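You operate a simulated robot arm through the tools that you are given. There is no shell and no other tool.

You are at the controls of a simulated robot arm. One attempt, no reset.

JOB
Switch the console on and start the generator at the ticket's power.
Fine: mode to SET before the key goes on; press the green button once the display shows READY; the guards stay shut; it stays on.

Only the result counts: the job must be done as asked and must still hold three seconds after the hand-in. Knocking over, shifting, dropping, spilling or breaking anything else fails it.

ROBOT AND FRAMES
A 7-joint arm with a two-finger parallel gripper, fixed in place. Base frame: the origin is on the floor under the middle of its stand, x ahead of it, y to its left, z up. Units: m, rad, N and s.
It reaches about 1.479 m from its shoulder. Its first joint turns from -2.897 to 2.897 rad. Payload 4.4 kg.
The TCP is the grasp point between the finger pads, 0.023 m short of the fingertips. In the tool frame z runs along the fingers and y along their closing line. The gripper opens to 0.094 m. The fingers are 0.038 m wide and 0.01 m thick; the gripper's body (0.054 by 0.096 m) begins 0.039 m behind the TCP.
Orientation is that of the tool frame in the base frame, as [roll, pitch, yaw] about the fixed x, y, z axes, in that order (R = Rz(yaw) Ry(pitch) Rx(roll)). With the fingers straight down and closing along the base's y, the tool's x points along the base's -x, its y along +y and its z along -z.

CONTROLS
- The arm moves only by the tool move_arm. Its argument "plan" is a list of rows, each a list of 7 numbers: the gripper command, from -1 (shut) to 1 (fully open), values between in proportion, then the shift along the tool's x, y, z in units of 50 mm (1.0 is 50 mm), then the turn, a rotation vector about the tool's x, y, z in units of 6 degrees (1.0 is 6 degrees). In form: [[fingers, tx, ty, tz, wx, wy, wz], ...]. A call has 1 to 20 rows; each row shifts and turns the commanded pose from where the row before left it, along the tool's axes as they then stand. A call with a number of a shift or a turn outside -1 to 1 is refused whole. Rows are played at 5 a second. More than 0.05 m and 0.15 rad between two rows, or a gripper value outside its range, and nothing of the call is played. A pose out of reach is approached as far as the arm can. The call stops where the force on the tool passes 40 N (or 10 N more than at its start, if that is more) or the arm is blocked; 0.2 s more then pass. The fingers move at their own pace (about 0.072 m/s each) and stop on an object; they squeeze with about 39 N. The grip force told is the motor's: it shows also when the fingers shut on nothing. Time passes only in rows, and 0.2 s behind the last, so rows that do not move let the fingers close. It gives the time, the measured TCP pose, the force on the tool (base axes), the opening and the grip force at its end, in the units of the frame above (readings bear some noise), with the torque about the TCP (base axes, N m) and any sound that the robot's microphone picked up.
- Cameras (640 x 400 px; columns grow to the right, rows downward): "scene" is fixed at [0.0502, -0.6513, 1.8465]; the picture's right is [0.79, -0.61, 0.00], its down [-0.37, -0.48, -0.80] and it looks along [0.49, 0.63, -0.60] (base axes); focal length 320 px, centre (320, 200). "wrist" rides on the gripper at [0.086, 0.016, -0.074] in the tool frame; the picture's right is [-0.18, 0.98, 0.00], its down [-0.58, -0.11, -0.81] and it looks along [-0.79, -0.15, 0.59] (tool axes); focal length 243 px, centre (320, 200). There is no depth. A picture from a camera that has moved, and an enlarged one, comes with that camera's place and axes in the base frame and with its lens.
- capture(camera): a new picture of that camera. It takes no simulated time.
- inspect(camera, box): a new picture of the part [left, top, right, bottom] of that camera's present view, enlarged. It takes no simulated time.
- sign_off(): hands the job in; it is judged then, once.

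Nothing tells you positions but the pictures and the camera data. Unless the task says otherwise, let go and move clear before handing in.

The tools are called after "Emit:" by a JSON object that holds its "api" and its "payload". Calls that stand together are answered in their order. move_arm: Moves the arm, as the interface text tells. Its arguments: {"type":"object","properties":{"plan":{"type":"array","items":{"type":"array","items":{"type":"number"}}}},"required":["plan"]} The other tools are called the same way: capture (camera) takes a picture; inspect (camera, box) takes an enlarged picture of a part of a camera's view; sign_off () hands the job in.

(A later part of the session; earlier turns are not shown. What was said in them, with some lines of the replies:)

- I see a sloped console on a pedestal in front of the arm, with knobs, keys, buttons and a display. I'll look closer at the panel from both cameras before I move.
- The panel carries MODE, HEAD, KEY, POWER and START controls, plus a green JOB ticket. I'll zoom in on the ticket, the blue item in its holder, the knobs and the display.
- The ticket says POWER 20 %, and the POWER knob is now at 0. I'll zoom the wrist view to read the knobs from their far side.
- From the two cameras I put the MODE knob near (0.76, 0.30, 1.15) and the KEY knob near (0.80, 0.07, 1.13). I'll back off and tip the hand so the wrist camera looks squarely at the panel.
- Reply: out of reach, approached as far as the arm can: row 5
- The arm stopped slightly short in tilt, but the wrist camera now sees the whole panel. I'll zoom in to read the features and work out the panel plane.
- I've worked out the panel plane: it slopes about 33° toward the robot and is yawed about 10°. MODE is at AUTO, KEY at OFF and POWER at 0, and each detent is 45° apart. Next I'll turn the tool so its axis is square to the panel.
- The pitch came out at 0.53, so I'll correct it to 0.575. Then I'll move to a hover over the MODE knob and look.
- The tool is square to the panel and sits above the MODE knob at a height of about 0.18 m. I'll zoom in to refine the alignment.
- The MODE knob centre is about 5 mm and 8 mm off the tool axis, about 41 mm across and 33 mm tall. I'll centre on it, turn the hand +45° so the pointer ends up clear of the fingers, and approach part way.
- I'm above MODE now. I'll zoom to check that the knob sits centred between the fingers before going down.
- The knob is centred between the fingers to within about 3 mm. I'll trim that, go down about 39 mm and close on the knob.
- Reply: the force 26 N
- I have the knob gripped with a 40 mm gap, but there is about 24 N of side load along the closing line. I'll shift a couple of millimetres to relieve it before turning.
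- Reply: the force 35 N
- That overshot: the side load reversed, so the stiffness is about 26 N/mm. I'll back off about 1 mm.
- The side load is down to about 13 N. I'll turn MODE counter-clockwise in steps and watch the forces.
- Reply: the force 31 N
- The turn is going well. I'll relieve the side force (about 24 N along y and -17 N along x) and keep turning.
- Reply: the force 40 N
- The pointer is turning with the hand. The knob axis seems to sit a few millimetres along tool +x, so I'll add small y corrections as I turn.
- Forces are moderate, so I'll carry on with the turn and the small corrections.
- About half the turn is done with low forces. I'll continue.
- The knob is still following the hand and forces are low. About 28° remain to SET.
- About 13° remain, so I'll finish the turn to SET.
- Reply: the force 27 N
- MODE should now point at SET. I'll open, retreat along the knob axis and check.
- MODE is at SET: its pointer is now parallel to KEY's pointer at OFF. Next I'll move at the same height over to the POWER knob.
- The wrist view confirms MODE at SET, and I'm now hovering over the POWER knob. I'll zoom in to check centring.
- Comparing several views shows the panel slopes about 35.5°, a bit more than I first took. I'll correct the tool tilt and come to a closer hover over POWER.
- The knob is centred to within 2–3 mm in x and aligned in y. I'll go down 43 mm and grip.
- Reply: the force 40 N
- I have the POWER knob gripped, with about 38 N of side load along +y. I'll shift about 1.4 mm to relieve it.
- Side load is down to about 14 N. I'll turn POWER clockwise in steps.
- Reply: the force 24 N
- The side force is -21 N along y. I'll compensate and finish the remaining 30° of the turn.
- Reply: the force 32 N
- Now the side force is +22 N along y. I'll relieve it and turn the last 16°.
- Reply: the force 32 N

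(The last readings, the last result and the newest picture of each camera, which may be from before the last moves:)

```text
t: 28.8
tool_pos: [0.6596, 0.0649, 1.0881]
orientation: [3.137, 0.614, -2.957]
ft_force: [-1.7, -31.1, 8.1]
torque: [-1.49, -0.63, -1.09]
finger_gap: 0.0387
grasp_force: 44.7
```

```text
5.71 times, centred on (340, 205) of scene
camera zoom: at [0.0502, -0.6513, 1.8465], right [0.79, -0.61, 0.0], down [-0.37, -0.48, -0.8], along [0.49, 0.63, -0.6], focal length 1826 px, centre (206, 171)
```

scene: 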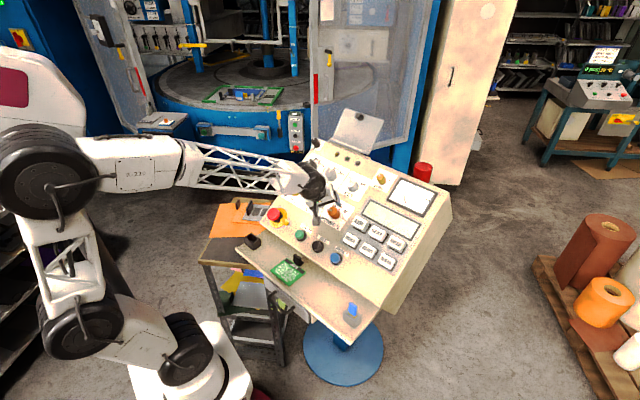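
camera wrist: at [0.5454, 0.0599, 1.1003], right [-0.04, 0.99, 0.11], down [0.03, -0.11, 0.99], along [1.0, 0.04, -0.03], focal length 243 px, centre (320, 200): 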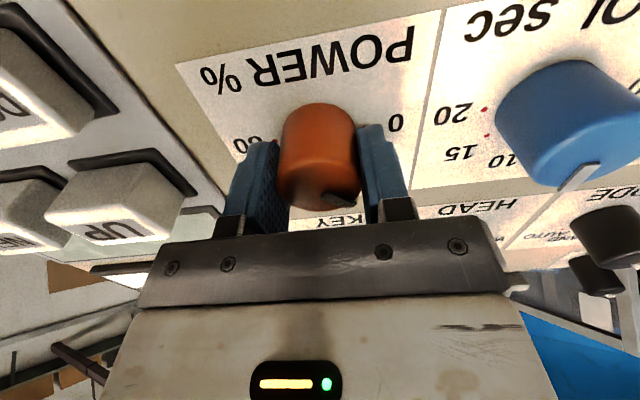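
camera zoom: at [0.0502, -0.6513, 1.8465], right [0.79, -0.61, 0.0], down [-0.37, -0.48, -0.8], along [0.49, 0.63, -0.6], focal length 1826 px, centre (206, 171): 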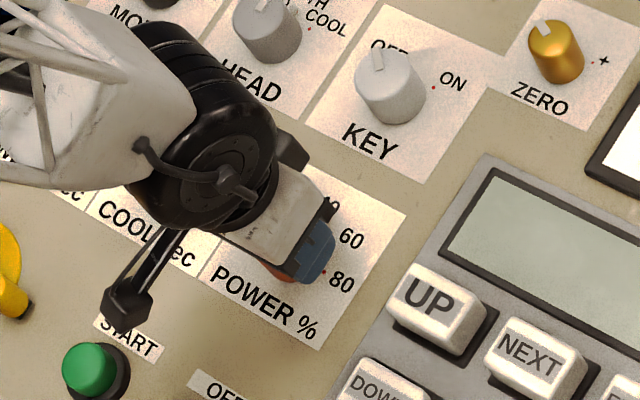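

The 45° turn is done. I'll relieve the side force, open and back away to check the POWER reading.

Emit:
{"api": "move_arm", "payload": {"plan": [[-0.5, 0, -0.02, 0, 0, 0, 0], [0.0, 0, 0, 0, 0, 0, 0], [0.5, 0, 0, 0, 0, 0, 0], [0.5, 0, 0, 0, 0, 0, 0], [0.5, 0, 0, -0.5, 0, 0, 0], [0.5, 0, 0, -0.8, 0, 0, 0], [0.5, 0, 0, -0.3, 0, 0, 0], [0.5, 0, 0, 0, 0, 0, 0]]}}

Emit:
{"api": "capture", "payload": {"camera": "wrist"}}

Emit:
{"api": "inspect", "payload": {"camera": "scene", "box": [290, 170, 390, 240]}}

```text
t: 30.6
tool_pos: [0.6156, 0.0562, 1.154]
orientation: [3.14, 0.613, -2.952]
ft_force: [-0.1, -0.3, -0.7]
torque: [0.0, 0.06, 0.0]
finger_gap: 0.0705
grasp_force: 0.1
```

```text
taken
camera wrist: at [0.5012, 0.0512, 1.1658], right [-0.04, 0.99, 0.11], down [0.03, -0.11, 0.99], along [1.0, 0.04, -0.03], focal length 243 px, centre (320, 200)
```

wrist: 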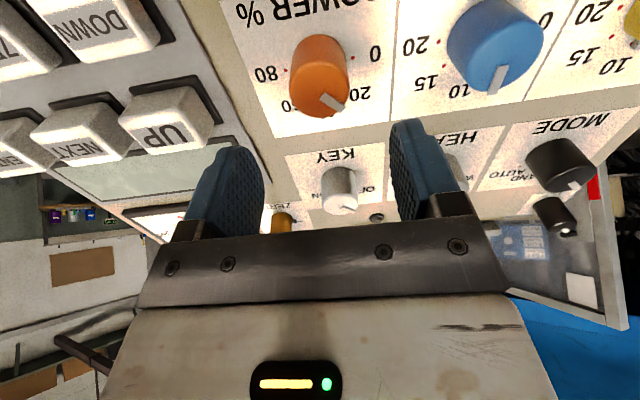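

```text
5.71 times, centred on (340, 205) of scene
camera zoom: at [0.0502, -0.6513, 1.8465], right [0.79, -0.61, 0.0], down [-0.37, -0.48, -0.8], along [0.49, 0.63, -0.6], focal length 1826 px, centre (206, 171)
```

zoom: 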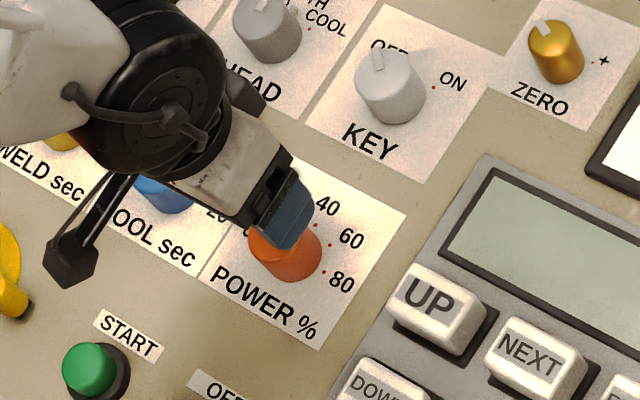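

Emit:
{"api": "inspect", "payload": {"camera": "wrist", "box": [230, 10, 410, 130]}}

```text
3.33 times, centred on (320, 70) of wrist
camera zoom: at [0.5012, 0.0512, 1.1658], right [-0.04, 0.99, 0.11], down [0.03, -0.11, 0.99], along [1.0, 0.04, -0.03], focal length 809 px, centre (320, 633)
```

zoom: 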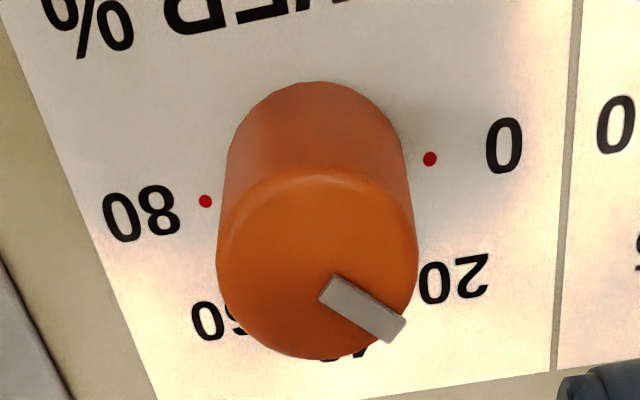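

POWER now points at 20 (measured about -45°, which is the 20 mark). Next I'll move up to the KEY knob and turn the hand to -45° for its pointer.

Emit:
{"api": "move_arm", "payload": {"plan": [[0.6, -0.85, 0, 0, 0, 0, 0], [0.6, -0.85, 0, 0, 0, 0, 0], [0.6, -0.85, 0, 0, 0, 0, 0], [0.6, 0, 0, 0, 0, 0, -0.94], [0.6, 0, 0, 0, 0, 0, -0.94], [0.6, 0, 0, 0, 0, 0, -0.94], [0.6, 0, 0, 0, 0, 0, -0.94], [0.6, 0, 0, 0, 0, 0, -0.94], [0.6, 0, 0, 0, 0, 0, -0.94], [0.6, 0, 0, 0, 0, 0, -0.94], [0.6, 0, 0, 0, 0, 0, -0.92], [0.6, 0, 0, 0.5, 0, 0, 0], [0.6, 0, 0, 0, 0, 0, 0]]}}

Emit:
{"api": "capture", "payload": {"camera": "wrist"}}

Emit:
{"api": "inspect", "payload": {"camera": "wrist", "box": [200, 0, 440, 180]}}

Emit:
{"api": "inspect", "payload": {"camera": "scene", "box": [280, 140, 420, 240]}}

```text
t: 33.4
tool_pos: [0.7316, 0.0792, 1.2068]
orientation: [-2.678, 0.423, -2.065]
ft_force: [0.3, -0.8, 0.6]
torque: [0.0, -0.01, -0.01]
finger_gap: 0.0752
grasp_force: 0.1
```

```text
taken
camera wrist: at [0.6413, 0.0106, 1.2258], right [-0.61, 0.72, -0.32], down [-0.13, 0.31, 0.94], along [0.78, 0.62, -0.1], focal length 243 px, centre (320, 200)
```

wrist: 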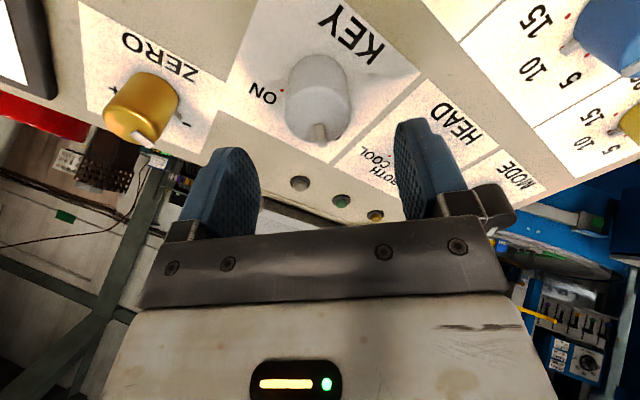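

```text
2.22 times, centred on (320, 90) of wrist
camera zoom: at [0.6413, 0.0106, 1.2258], right [-0.61, 0.72, -0.32], down [-0.13, 0.31, 0.94], along [0.78, 0.62, -0.1], focal length 539 px, centre (320, 444)
```

zoom: 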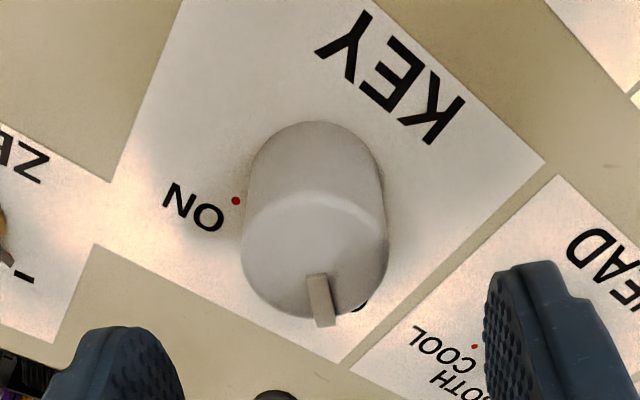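

```text
4.00 times, centred on (350, 190) of scene
camera zoom: at [0.0502, -0.6513, 1.8465], right [0.79, -0.61, 0.0], down [-0.37, -0.48, -0.8], along [0.49, 0.63, -0.6], focal length 1278 px, centre (200, 240)
```

zoom: 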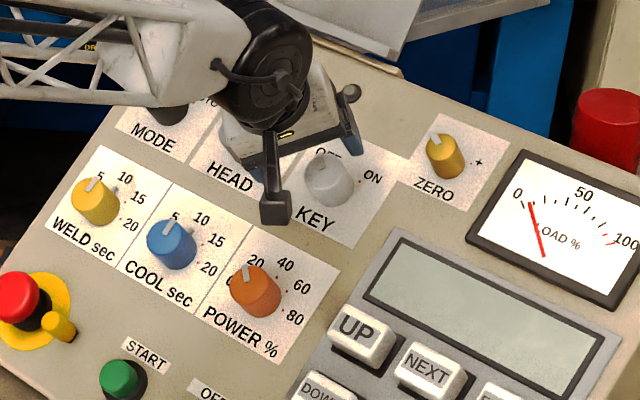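

The KEY knob is nearly centred. I'll trim +4 mm in tool x, go down 51 mm and grip it.

Emit:
{"api": "move_arm", "payload": {"plan": [[0.6, 0.08, 0, 0.35, 0, 0, 0], [0.6, 0, 0, 0.35, 0, 0, 0], [0.6, 0, 0, 0.3, 0, 0, 0], [0.2, 0, 0, 0, 0, 0, 0], [-0.2, 0, 0, 0, 0, 0, 0], [-0.5, 0, 0, 0, 0, 0, 0], [-0.5, 0, 0, 0, 0, 0, 0]]}}

```text
t: 35.1
tool_pos: [0.7598, 0.0797, 1.1651]
orientation: [-2.677, 0.424, -2.065]
ft_force: [9.5, -3.5, -3.1]
torque: [-0.51, -0.8, -0.5]
finger_gap: 0.0396
grasp_force: 44.8
stopped in row 7: the force on the tool passed its limit at 42 N (the readings are from after the stop); the commanded pose is now the measured one
```

The key is gripped and the load is now only about 10 N. I'll turn KEY clockwise in steps.

Emit:
{"api": "move_arm", "payload": {"plan": [[-0.5, 0, 0, 0, 0, 0, 0.8], [-0.5, 0, 0, 0, 0, 0, 0.8], [-0.5, 0, 0, 0, 0, 0, 0.8], [-0.5, 0, 0, 0, 0, 0, 0]]}}

```text
t: 36.1
tool_pos: [0.759, 0.0797, 1.1642]
orientation: [-2.797, 0.521, -2.327]
ft_force: [-2.0, 0.2, -6.9]
torque: [-0.17, -0.81, -0.22]
finger_gap: 0.04
grasp_force: 45.4
```

Forces are low, so I'll continue the turn.

Emit:
{"api": "move_arm", "payload": {"plan": [[-0.5, 0, 0, 0, 0, 0, 0.8], [-0.5, 0, 0, 0, 0, 0, 0.8], [-0.5, 0, 0, 0, 0, 0, 0.8], [-0.5, 0, 0, 0, 0, 0, 0.8], [-0.5, 0, 0, 0, 0, 0, 0]]}}

```text
t: 37.2
tool_pos: [0.7577, 0.0824, 1.1641]
orientation: [-3.004, 0.603, -2.709]
ft_force: [-6.4, 14.0, 3.0]
torque: [-0.64, -0.11, -0.39]
finger_gap: 0.0398
grasp_force: 44.6
stopped in row 5: the force on the tool passed its limit at 41 N (the readings are from after the stop); the commanded pose is now the measured one
```

The turn stopped on a short force spike, but the load has relaxed to about 15 N. I'll carry on in smaller batches.

Emit:
{"api": "move_arm", "payload": {"plan": [[-0.5, 0, 0.012, 0, 0, 0, 0.8], [-0.5, 0, 0, 0, 0, 0, 0.8], [-0.5, 0, 0, 0, 0, 0, 0]]}}

```text
t: 38.0
tool_pos: [0.7581, 0.0825, 1.1643]
orientation: [-3.122, 0.613, -2.912]
ft_force: [0.0, 30.9, -1.0]
torque: [-0.31, -0.87, -0.16]
finger_gap: 0.0399
grasp_force: 44.9
```

About 30 N along +y. I'll relieve about 1.1 mm and continue.

Emit:
{"api": "move_arm", "payload": {"plan": [[-0.5, 0, 0.024, 0, 0, 0, 0], [-0.5, 0, 0.004, 0, 0, 0, 0.8], [-0.5, 0, 0.004, 0, 0, 0, 0.8], [-0.5, 0, 0, 0, 0, 0, 0]]}}

```text
t: 39.0
tool_pos: [0.7579, 0.0833, 1.1651]
orientation: [3.043, 0.609, -3.119]
ft_force: [23.2, -8.4, -3.8]
torque: [-0.87, -0.64, -0.67]
finger_gap: 0.04
grasp_force: 45.3
```

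Forces are fine, and I'm about 53° into the 90° turn. I'll continue.

Emit:
{"api": "move_arm", "payload": {"plan": [[-0.5, -0.01, -0.006, 0, 0, 0, 0.8], [-0.5, 0, 0, 0, 0, 0, 0.8], [-0.5, 0, 0, 0, 0, 0, 0.8], [-0.5, 0, 0, 0, 0, 0, 0]]}}

```text
t: 40.0
tool_pos: [0.7583, 0.0842, 1.1641]
orientation: [2.877, 0.562, 2.868]
ft_force: [-5.7, 14.8, 2.5]
torque: [-0.53, 0.42, -0.23]
finger_gap: 0.0398
grasp_force: 44.2
```

Going smoothly. Another 14°.

Emit:
{"api": "move_arm", "payload": {"plan": [[-0.5, 0, 0.012, 0, 0, 0, 0.8], [-0.5, 0, 0, 0, 0, 0, 0.8], [-0.5, 0, 0, 0, 0, 0, 0.8], [-0.5, 0, 0, 0, 0, 0, 0]]}}

Emit:
{"api": "capture", "payload": {"camera": "wrist"}}

Emit:
{"api": "inspect", "payload": {"camera": "scene", "box": [320, 150, 460, 250]}}

```text
t: 41.0
tool_pos: [0.7578, 0.0845, 1.1646]
orientation: [2.74, 0.479, 2.594]
ft_force: [-4.1, 24.8, 5.7]
torque: [-0.38, 0.5, -0.11]
finger_gap: 0.0402
grasp_force: 44.6
```

```text
taken
camera wrist: at [0.6557, 0.1306, 1.1917], right [0.46, 0.78, 0.43], down [-0.05, -0.45, 0.89], along [0.89, -0.43, -0.17], focal length 243 px, centre (320, 200)
```

wrist: 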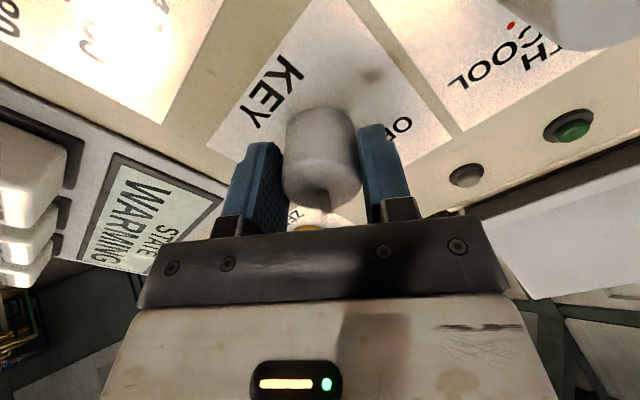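

```text
4.00 times, centred on (390, 200) of scene
camera zoom: at [0.0502, -0.6513, 1.8465], right [0.79, -0.61, 0.0], down [-0.37, -0.48, -0.8], along [0.49, 0.63, -0.6], focal length 1278 px, centre (40, 200)
```

zoom: 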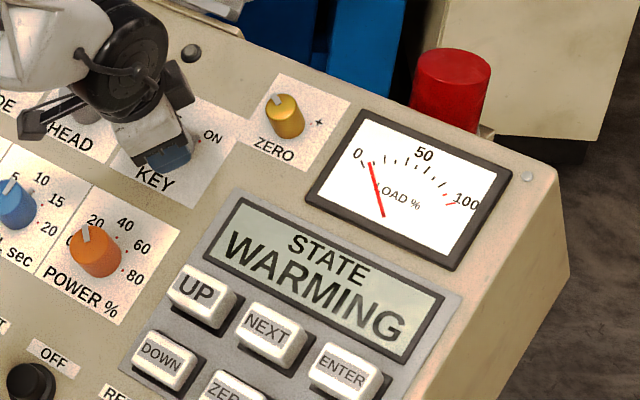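

The display reads "STATE WARMING", so the key is on. I'll finish the last 9° so the key sits fully at ON.

Emit:
{"api": "move_arm", "payload": {"plan": [[-0.5, 0, 0.018, 0, 0, 0, 0], [-0.5, 0, 0.004, 0, 0, 0, 0.75], [-0.5, 0, 0.004, 0, 0, 0, 0.8], [-0.5, 0, 0, 0, 0, 0, 0]]}}

```text
t: 42.0
tool_pos: [0.7583, 0.0843, 1.1648]
orientation: [2.671, 0.412, 2.431]
ft_force: [-2.3, 35.0, 3.1]
torque: [-0.67, 0.35, 0.3]
finger_gap: 0.04
grasp_force: 44.9
```

The turn is complete. I'll relieve the load, open, back off and check the key and the display.

Emit:
{"api": "move_arm", "payload": {"plan": [[-0.5, 0, 0.02, 0, 0, 0, 0], [0.0, 0, 0, 0, 0, 0, 0], [0.5, 0, 0, 0, 0, 0, 0], [0.5, 0, 0, 0, 0, 0, 0], [0.5, 0, 0, -0.5, 0, 0, 0], [0.5, 0, 0, -0.8, 0, 0, 0], [0.5, 0, 0, -0.5, 0, 0, 0], [0.5, 0, 0, 0, 0, 0, 0]]}}

Emit:
{"api": "capture", "payload": {"camera": "wrist"}}

Emit:
{"api": "inspect", "payload": {"camera": "scene", "box": [280, 140, 440, 260]}}

```text
t: 43.8
tool_pos: [0.706, 0.0746, 1.2402]
orientation: [2.67, 0.411, 2.43]
ft_force: [0.2, -0.5, -0.3]
torque: [-0.02, -0.02, 0.02]
finger_gap: 0.0702
grasp_force: 0.1
```

```text
taken
camera wrist: at [0.6112, 0.1314, 1.273], right [0.56, 0.67, 0.48], down [-0.1, -0.52, 0.85], along [0.82, -0.53, -0.23], focal length 243 px, centre (320, 200)
```

wrist: 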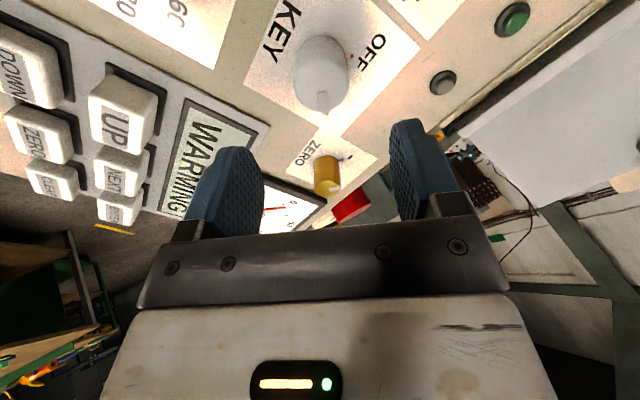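

```text
3.33 times, centred on (360, 200) of scene
camera zoom: at [0.0502, -0.6513, 1.8465], right [0.79, -0.61, 0.0], down [-0.37, -0.48, -0.8], along [0.49, 0.63, -0.6], focal length 1065 px, centre (187, 200)
```

zoom: 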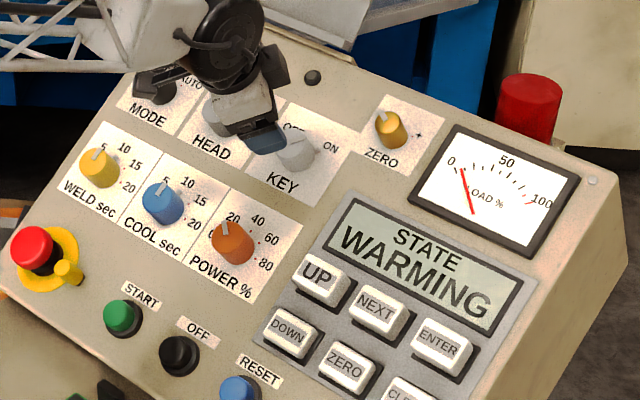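

KEY is at ON and the display says WARMING. While it warms I'll close the fingers, turn the hand back and move above the green START button.

Emit:
{"api": "move_arm", "payload": {"plan": [[0, 0, 0, 0, 0, 0, -0.94], [-1, 0, 0, 0, 0, 0, -0.94], [-1, 0, 0, 0, 0, 0, -0.94], [-1, 0, 0, 0, 0, 0, -0.94], [-1, 0, 0, 0, 0, 0, -0.94], [-1, 0, 0, 0, 0, 0, -0.94], [-1, 0, 0, 0, 0, 0, -0.94], [-1, 0, 0, 0, 0, 0, -0.92], [-1, 0.88, 0.252, 0, 0, 0, 0], [-1, 0.88, 0.252, 0, 0, 0, 0], [-1, 0.88, 0.252, 0, 0, 0, 0], [-1, 0.88, 0.252, 0, 0, 0, 0], [-1, 0.88, 0.252, 0, 0, 0, 0], [-1, 0.88, 0.252, 0, 0, 0, 0], [-1, 0, 0, 0, 0, 0, 0]]}}

Emit:
{"api": "capture", "payload": {"camera": "wrist"}}

Emit:
{"api": "capture", "payload": {"camera": "scene"}}

Emit:
{"api": "inspect", "payload": {"camera": "scene", "box": [280, 140, 440, 260]}}

```text
t: 47.0
tool_pos: [0.483, 0.1136, 1.0868]
orientation: [3.128, 0.614, -2.971]
ft_force: [-0.5, -1.0, 0.4]
torque: [0.02, 0.02, 0.0]
finger_gap: 0.0001
grasp_force: 38.9
```

```text
taken
camera wrist: at [0.3686, 0.1094, 1.0973], right [-0.03, 0.99, 0.12], down [0.03, -0.12, 0.99], along [1.0, 0.03, -0.03], focal length 243 px, centre (320, 200)
```

wrist: 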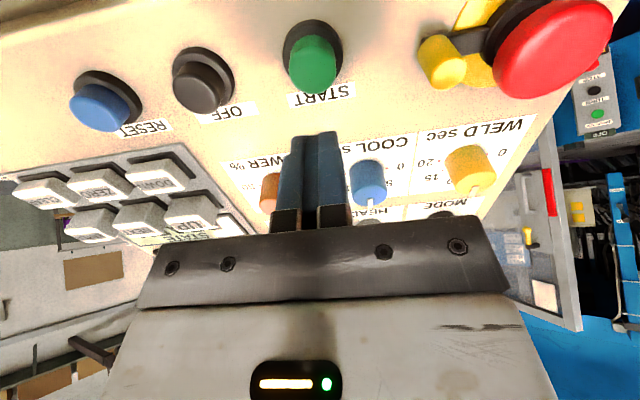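

```text
taken
```

scene: 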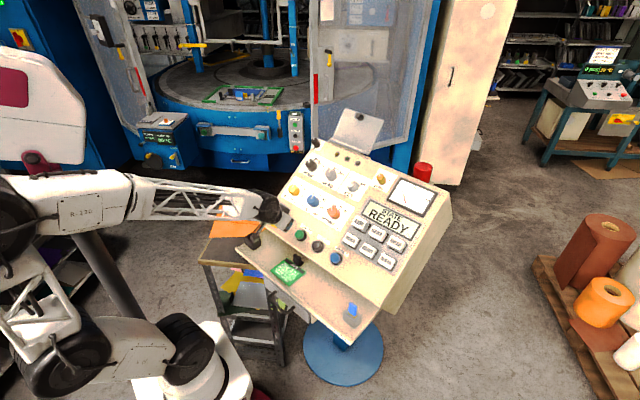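

```text
3.33 times, centred on (360, 200) of scene
camera zoom: at [0.0502, -0.6513, 1.8465], right [0.79, -0.61, 0.0], down [-0.37, -0.48, -0.8], along [0.49, 0.63, -0.6], focal length 1065 px, centre (187, 200)
```

zoom: 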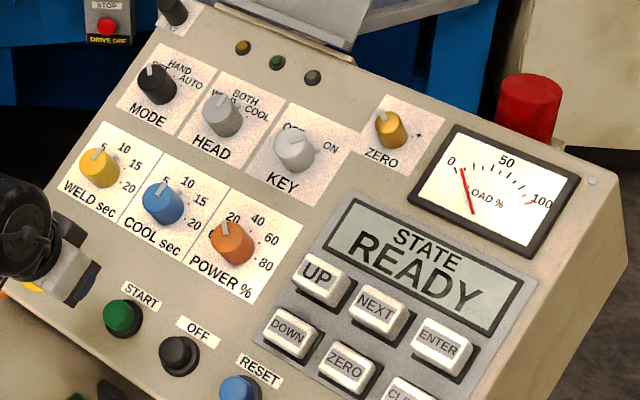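

The display shows STATE READY, with MODE at SET, KEY at ON and POWER at 20. I'll check the alignment over the green START button.

Emit:
{"api": "inspect", "payload": {"camera": "wrist", "box": [220, 0, 420, 150]}}

Emit:
{"api": "inspect", "payload": {"camera": "scene", "box": [310, 190, 350, 230]}}

```text
2.67 times, centred on (320, 75) of wrist
camera zoom: at [0.3686, 0.1094, 1.0973], right [-0.03, 0.99, 0.12], down [0.03, -0.12, 0.99], along [1.0, 0.03, -0.03], focal length 647 px, centre (320, 533)
```

zoom: 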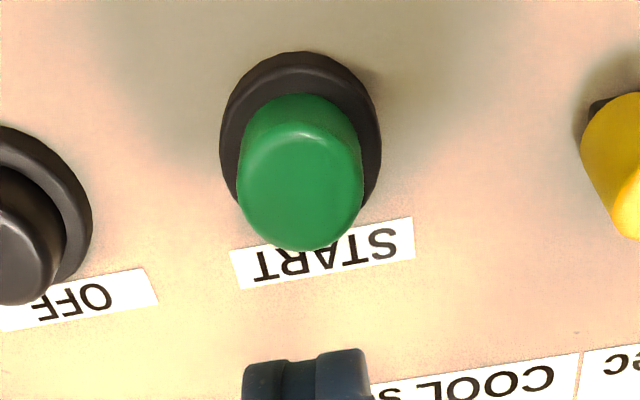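

```text
10.00 times, centred on (330, 210) of scene
camera zoom: at [0.0502, -0.6513, 1.8465], right [0.79, -0.61, 0.0], down [-0.37, -0.48, -0.8], along [0.49, 0.63, -0.6], focal length 3195 px, centre (220, 100)
```

zoom: 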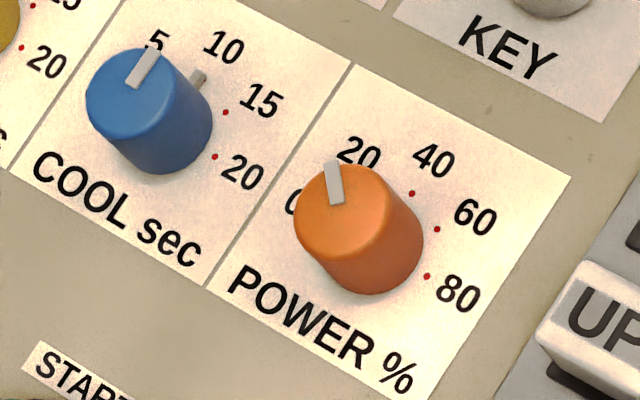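

START is about 6 mm in x and -4 mm in y off the tool axis. I'll trim and come down to just above the button.

Emit:
{"api": "move_arm", "payload": {"plan": [[-1, 0.12, -0.08, 0.4, 0, 0, 0], [-1, 0, 0, 0.4, 0, 0, 0], [-1, 0, 0, 0.4, 0, 0, 0], [-1, 0, 0, 0, 0, 0, 0]]}}

Emit:
{"api": "capture", "payload": {"camera": "wrist"}}

Emit:
{"api": "inspect", "payload": {"camera": "scene", "box": [250, 190, 350, 270]}}

```text
t: 48.0
tool_pos: [0.5124, 0.1146, 1.0346]
orientation: [3.126, 0.617, -2.971]
ft_force: [-0.4, -0.7, -0.2]
torque: [0.03, 0.02, -0.02]
finger_gap: 0.0001
grasp_force: 39.0
```

```text
taken
camera wrist: at [0.3977, 0.1103, 1.0459], right [-0.03, 0.99, 0.12], down [0.03, -0.12, 0.99], along [1.0, 0.03, -0.03], focal length 243 px, centre (320, 200)
```

wrist: 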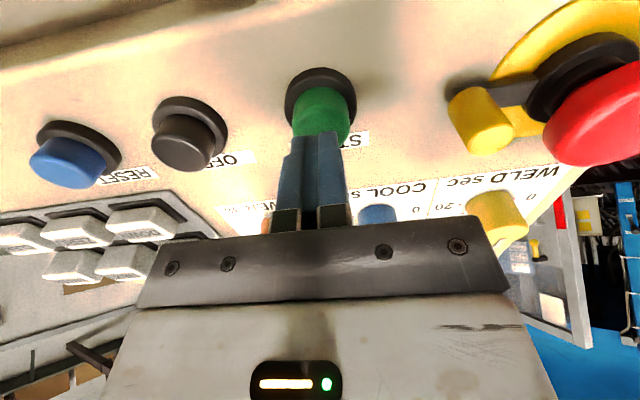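

```text
5.00 times, centred on (300, 230) of scene
camera zoom: at [0.0502, -0.6513, 1.8465], right [0.79, -0.61, 0.0], down [-0.37, -0.48, -0.8], along [0.49, 0.63, -0.6], focal length 1598 px, centre (420, 50)
```

zoom: 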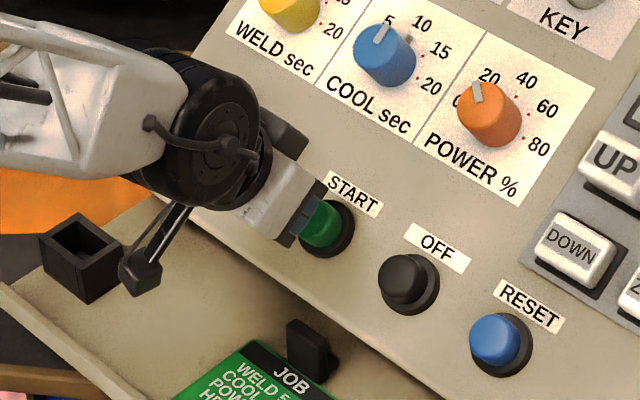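

The closed fingertips line up with the green button and everything else is clear. I'll advance slowly to contact.

Emit:
{"api": "move_arm", "payload": {"plan": [[-1, 0, 0, 0.06, 0, 0, 0], [-1, 0, 0, 0.06, 0, 0, 0], [-1, 0, 0, 0.06, 0, 0, 0], [-1, 0, 0, 0.06, 0, 0, 0]]}}

```text
t: 49.0
tool_pos: [0.5189, 0.1167, 1.0263]
orientation: [3.129, 0.615, -2.972]
ft_force: [0.3, 0.0, -0.8]
torque: [0.04, 0.02, 0.02]
finger_gap: 0.0003
grasp_force: 39.3
```

No contact yet. I'll keep advancing in small steps.

Emit:
{"api": "move_arm", "payload": {"plan": [[-1, 0, 0, 0.04, 0, 0, 0], [-1, 0, 0, 0.04, 0, 0, 0], [-1, 0, 0, 0.04, 0, 0, 0], [-1, 0, 0, 0.04, 0, 0, 0]]}}

Emit:
{"api": "inspect", "payload": {"camera": "scene", "box": [280, 140, 440, 260]}}

```text
t: 50.0
tool_pos: [0.523, 0.1173, 1.0185]
orientation: [3.128, 0.616, -2.97]
ft_force: [-1.0, 1.0, 1.4]
torque: [0.0, 0.02, -0.02]
finger_gap: 0.0
grasp_force: 38.8
heard: click
```

```text
3.33 times, centred on (360, 200) of scene
camera zoom: at [0.0502, -0.6513, 1.8465], right [0.79, -0.61, 0.0], down [-0.37, -0.48, -0.8], along [0.49, 0.63, -0.6], focal length 1065 px, centre (187, 200)
```

zoom: 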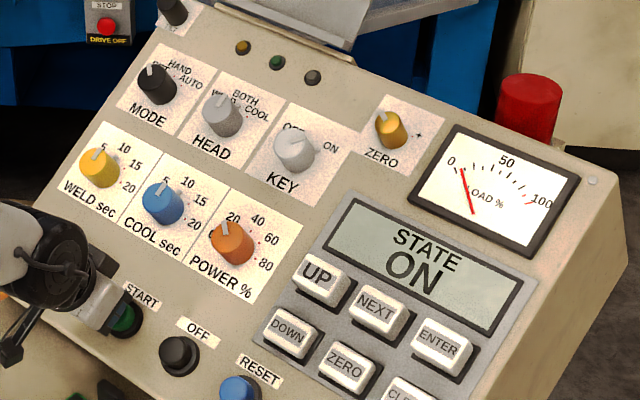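

I heard a click and the display shows STATE ON. I'll retreat straight back off the button, then watch whether it stays on.

Emit:
{"api": "move_arm", "payload": {"plan": [[-1, 0, 0, -0.2, 0, 0, 0], [-1, 0, 0, -0.6, 0, 0, 0], [-1, 0, 0, -0.8, 0, 0, 0], [-1, 0, 0, -0.8, 0, 0, 0], [-1, 0, 0, -0.8, 0, 0, 0], [-1, 0, 0, 0, 0, 0, 0]]}}

Emit:
{"api": "capture", "payload": {"camera": "scene"}}

Emit:
{"api": "inspect", "payload": {"camera": "scene", "box": [280, 140, 440, 260]}}

Emit:
{"api": "capture", "payload": {"camera": "wrist"}}

```text
t: 51.4
tool_pos: [0.4294, 0.0987, 1.15]
orientation: [3.128, 0.616, -2.969]
ft_force: [0.0, 0.1, 0.6]
torque: [0.0, 0.02, -0.02]
finger_gap: 0.0002
grasp_force: 39.1
```

```text
taken
```

scene: 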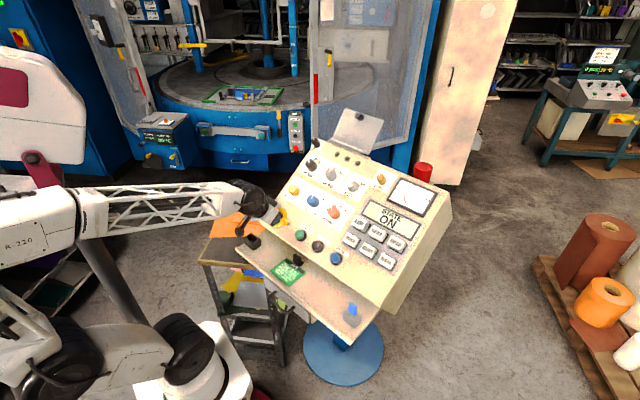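

```text
3.33 times, centred on (360, 200) of scene
camera zoom: at [0.0502, -0.6513, 1.8465], right [0.79, -0.61, 0.0], down [-0.37, -0.48, -0.8], along [0.49, 0.63, -0.6], focal length 1065 px, centre (187, 200)
```

zoom: 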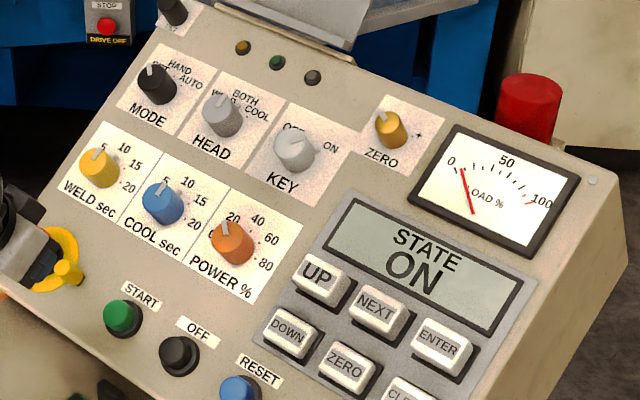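

```text
taken
camera wrist: at [0.3154, 0.0954, 1.1623], right [-0.03, 0.99, 0.12], down [0.03, -0.12, 0.99], along [1.0, 0.03, -0.03], focal length 243 px, centre (320, 200)
```

wrist: 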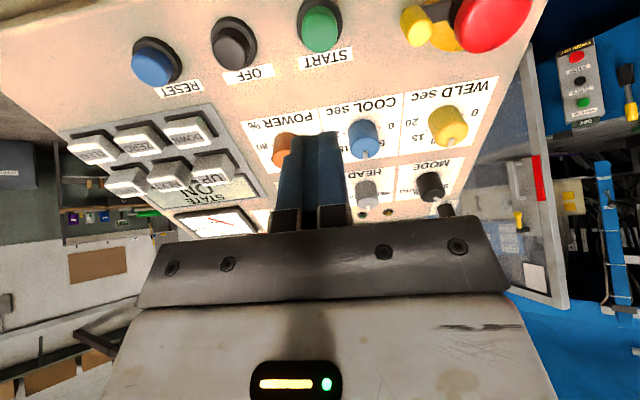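

STATE ON holds, and POWER measures -45° from the scene view too, so 20 %. I'll draw further clear, wait a few seconds and check again.

Emit:
{"api": "move_arm", "payload": {"plan": [[0, 0, 0, -0.6, 0, 0, 0], [0, 0, 0, -0.6, 0, 0, 0], [0, 0, 0, 0, 0, 0, 0], [0, 0, 0, 0, 0, 0, 0], [0, 0, 0, 0, 0, 0, 0], [0, 0, 0, 0, 0, 0, 0], [0, 0, 0, 0, 0, 0, 0], [0, 0, 0, 0, 0, 0, 0], [0, 0, 0, 0, 0, 0, 0], [0, 0, 0, 0, 0, 0, 0], [0, 0, 0, 0, 0, 0, 0], [0, 0, 0, 0, 0, 0, 0], [0, 0, 0, 0, 0, 0, 0], [0, 0, 0, 0, 0, 0, 0], [0, 0, 0, 0, 0, 0, 0], [0, 0, 0, 0, 0, 0, 0], [0, 0, 0, 0, 0, 0, 0], [0, 0, 0, 0, 0, 0, 0], [0, 0, 0, 0, 0, 0, 0], [0, 0, 0, 0, 0, 0, 0]]}}

Emit:
{"api": "inspect", "payload": {"camera": "scene", "box": [280, 140, 440, 260]}}

Emit:
{"api": "capture", "payload": {"camera": "scene"}}

Emit:
{"api": "inspect", "payload": {"camera": "scene", "box": [295, 140, 375, 200]}}

```text
t: 55.6
tool_pos: [0.398, 0.0931, 1.1975]
orientation: [3.127, 0.617, -2.97]
ft_force: [0.6, -0.1, 0.7]
torque: [0.0, 0.03, 0.03]
finger_gap: 0.0469
grasp_force: 0.0
```

```text
3.33 times, centred on (360, 200) of scene
camera zoom: at [0.0502, -0.6513, 1.8465], right [0.79, -0.61, 0.0], down [-0.37, -0.48, -0.8], along [0.49, 0.63, -0.6], focal length 1065 px, centre (187, 200)
```

zoom: 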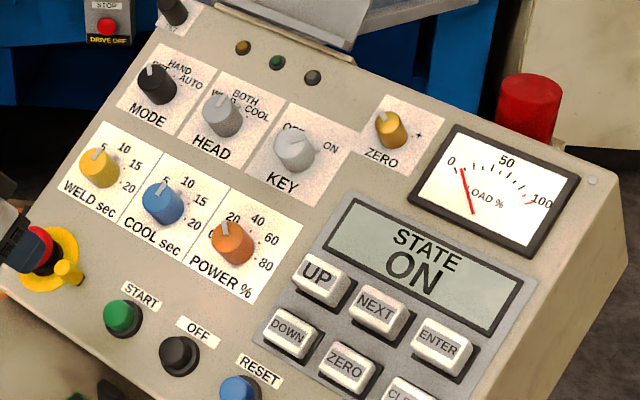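

```text
taken
```

scene: 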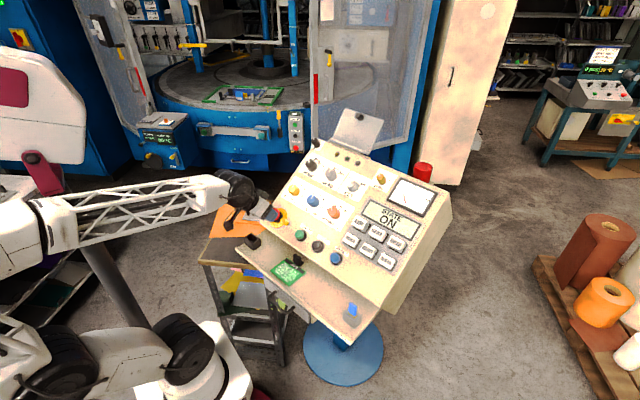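

```text
6.67 times, centred on (335, 170) of scene
camera zoom: at [0.0502, -0.6513, 1.8465], right [0.79, -0.61, 0.0], down [-0.37, -0.48, -0.8], along [0.49, 0.63, -0.6], focal length 2130 px, centre (220, 400)
```

zoom: 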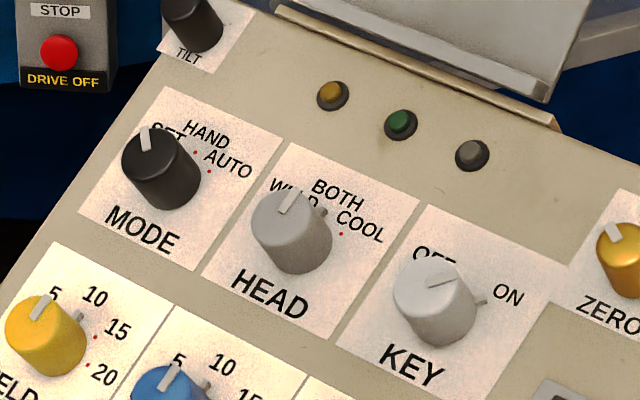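

The display has stayed at STATE ON for over five seconds. MODE is at SET, KEY at ON and POWER at 20, nothing else has moved, and the hand is clear. I'm handing in.

Emit:
{"api": "sign_off", "payload": {}}

```text
The job is handed in.
```

The console is on and the generator is running at the ticket's 20 % power. The display still read STATE ON about five seconds after I pressed START, and I then handed the job in.

- **Order:** MODE went from AUTO to SET first, then POWER from 0 to 20 %, then KEY to ON. I pressed the green button after the display changed from WARMING to READY.
- **POWER setting:** I read the 20 % off the pointer in two camera views. The display did not show the power figure.
- **Left alone:** I did not touch the guards, the other knobs or the items on the shelf. The hand was empty and clear of the panel at hand-in.
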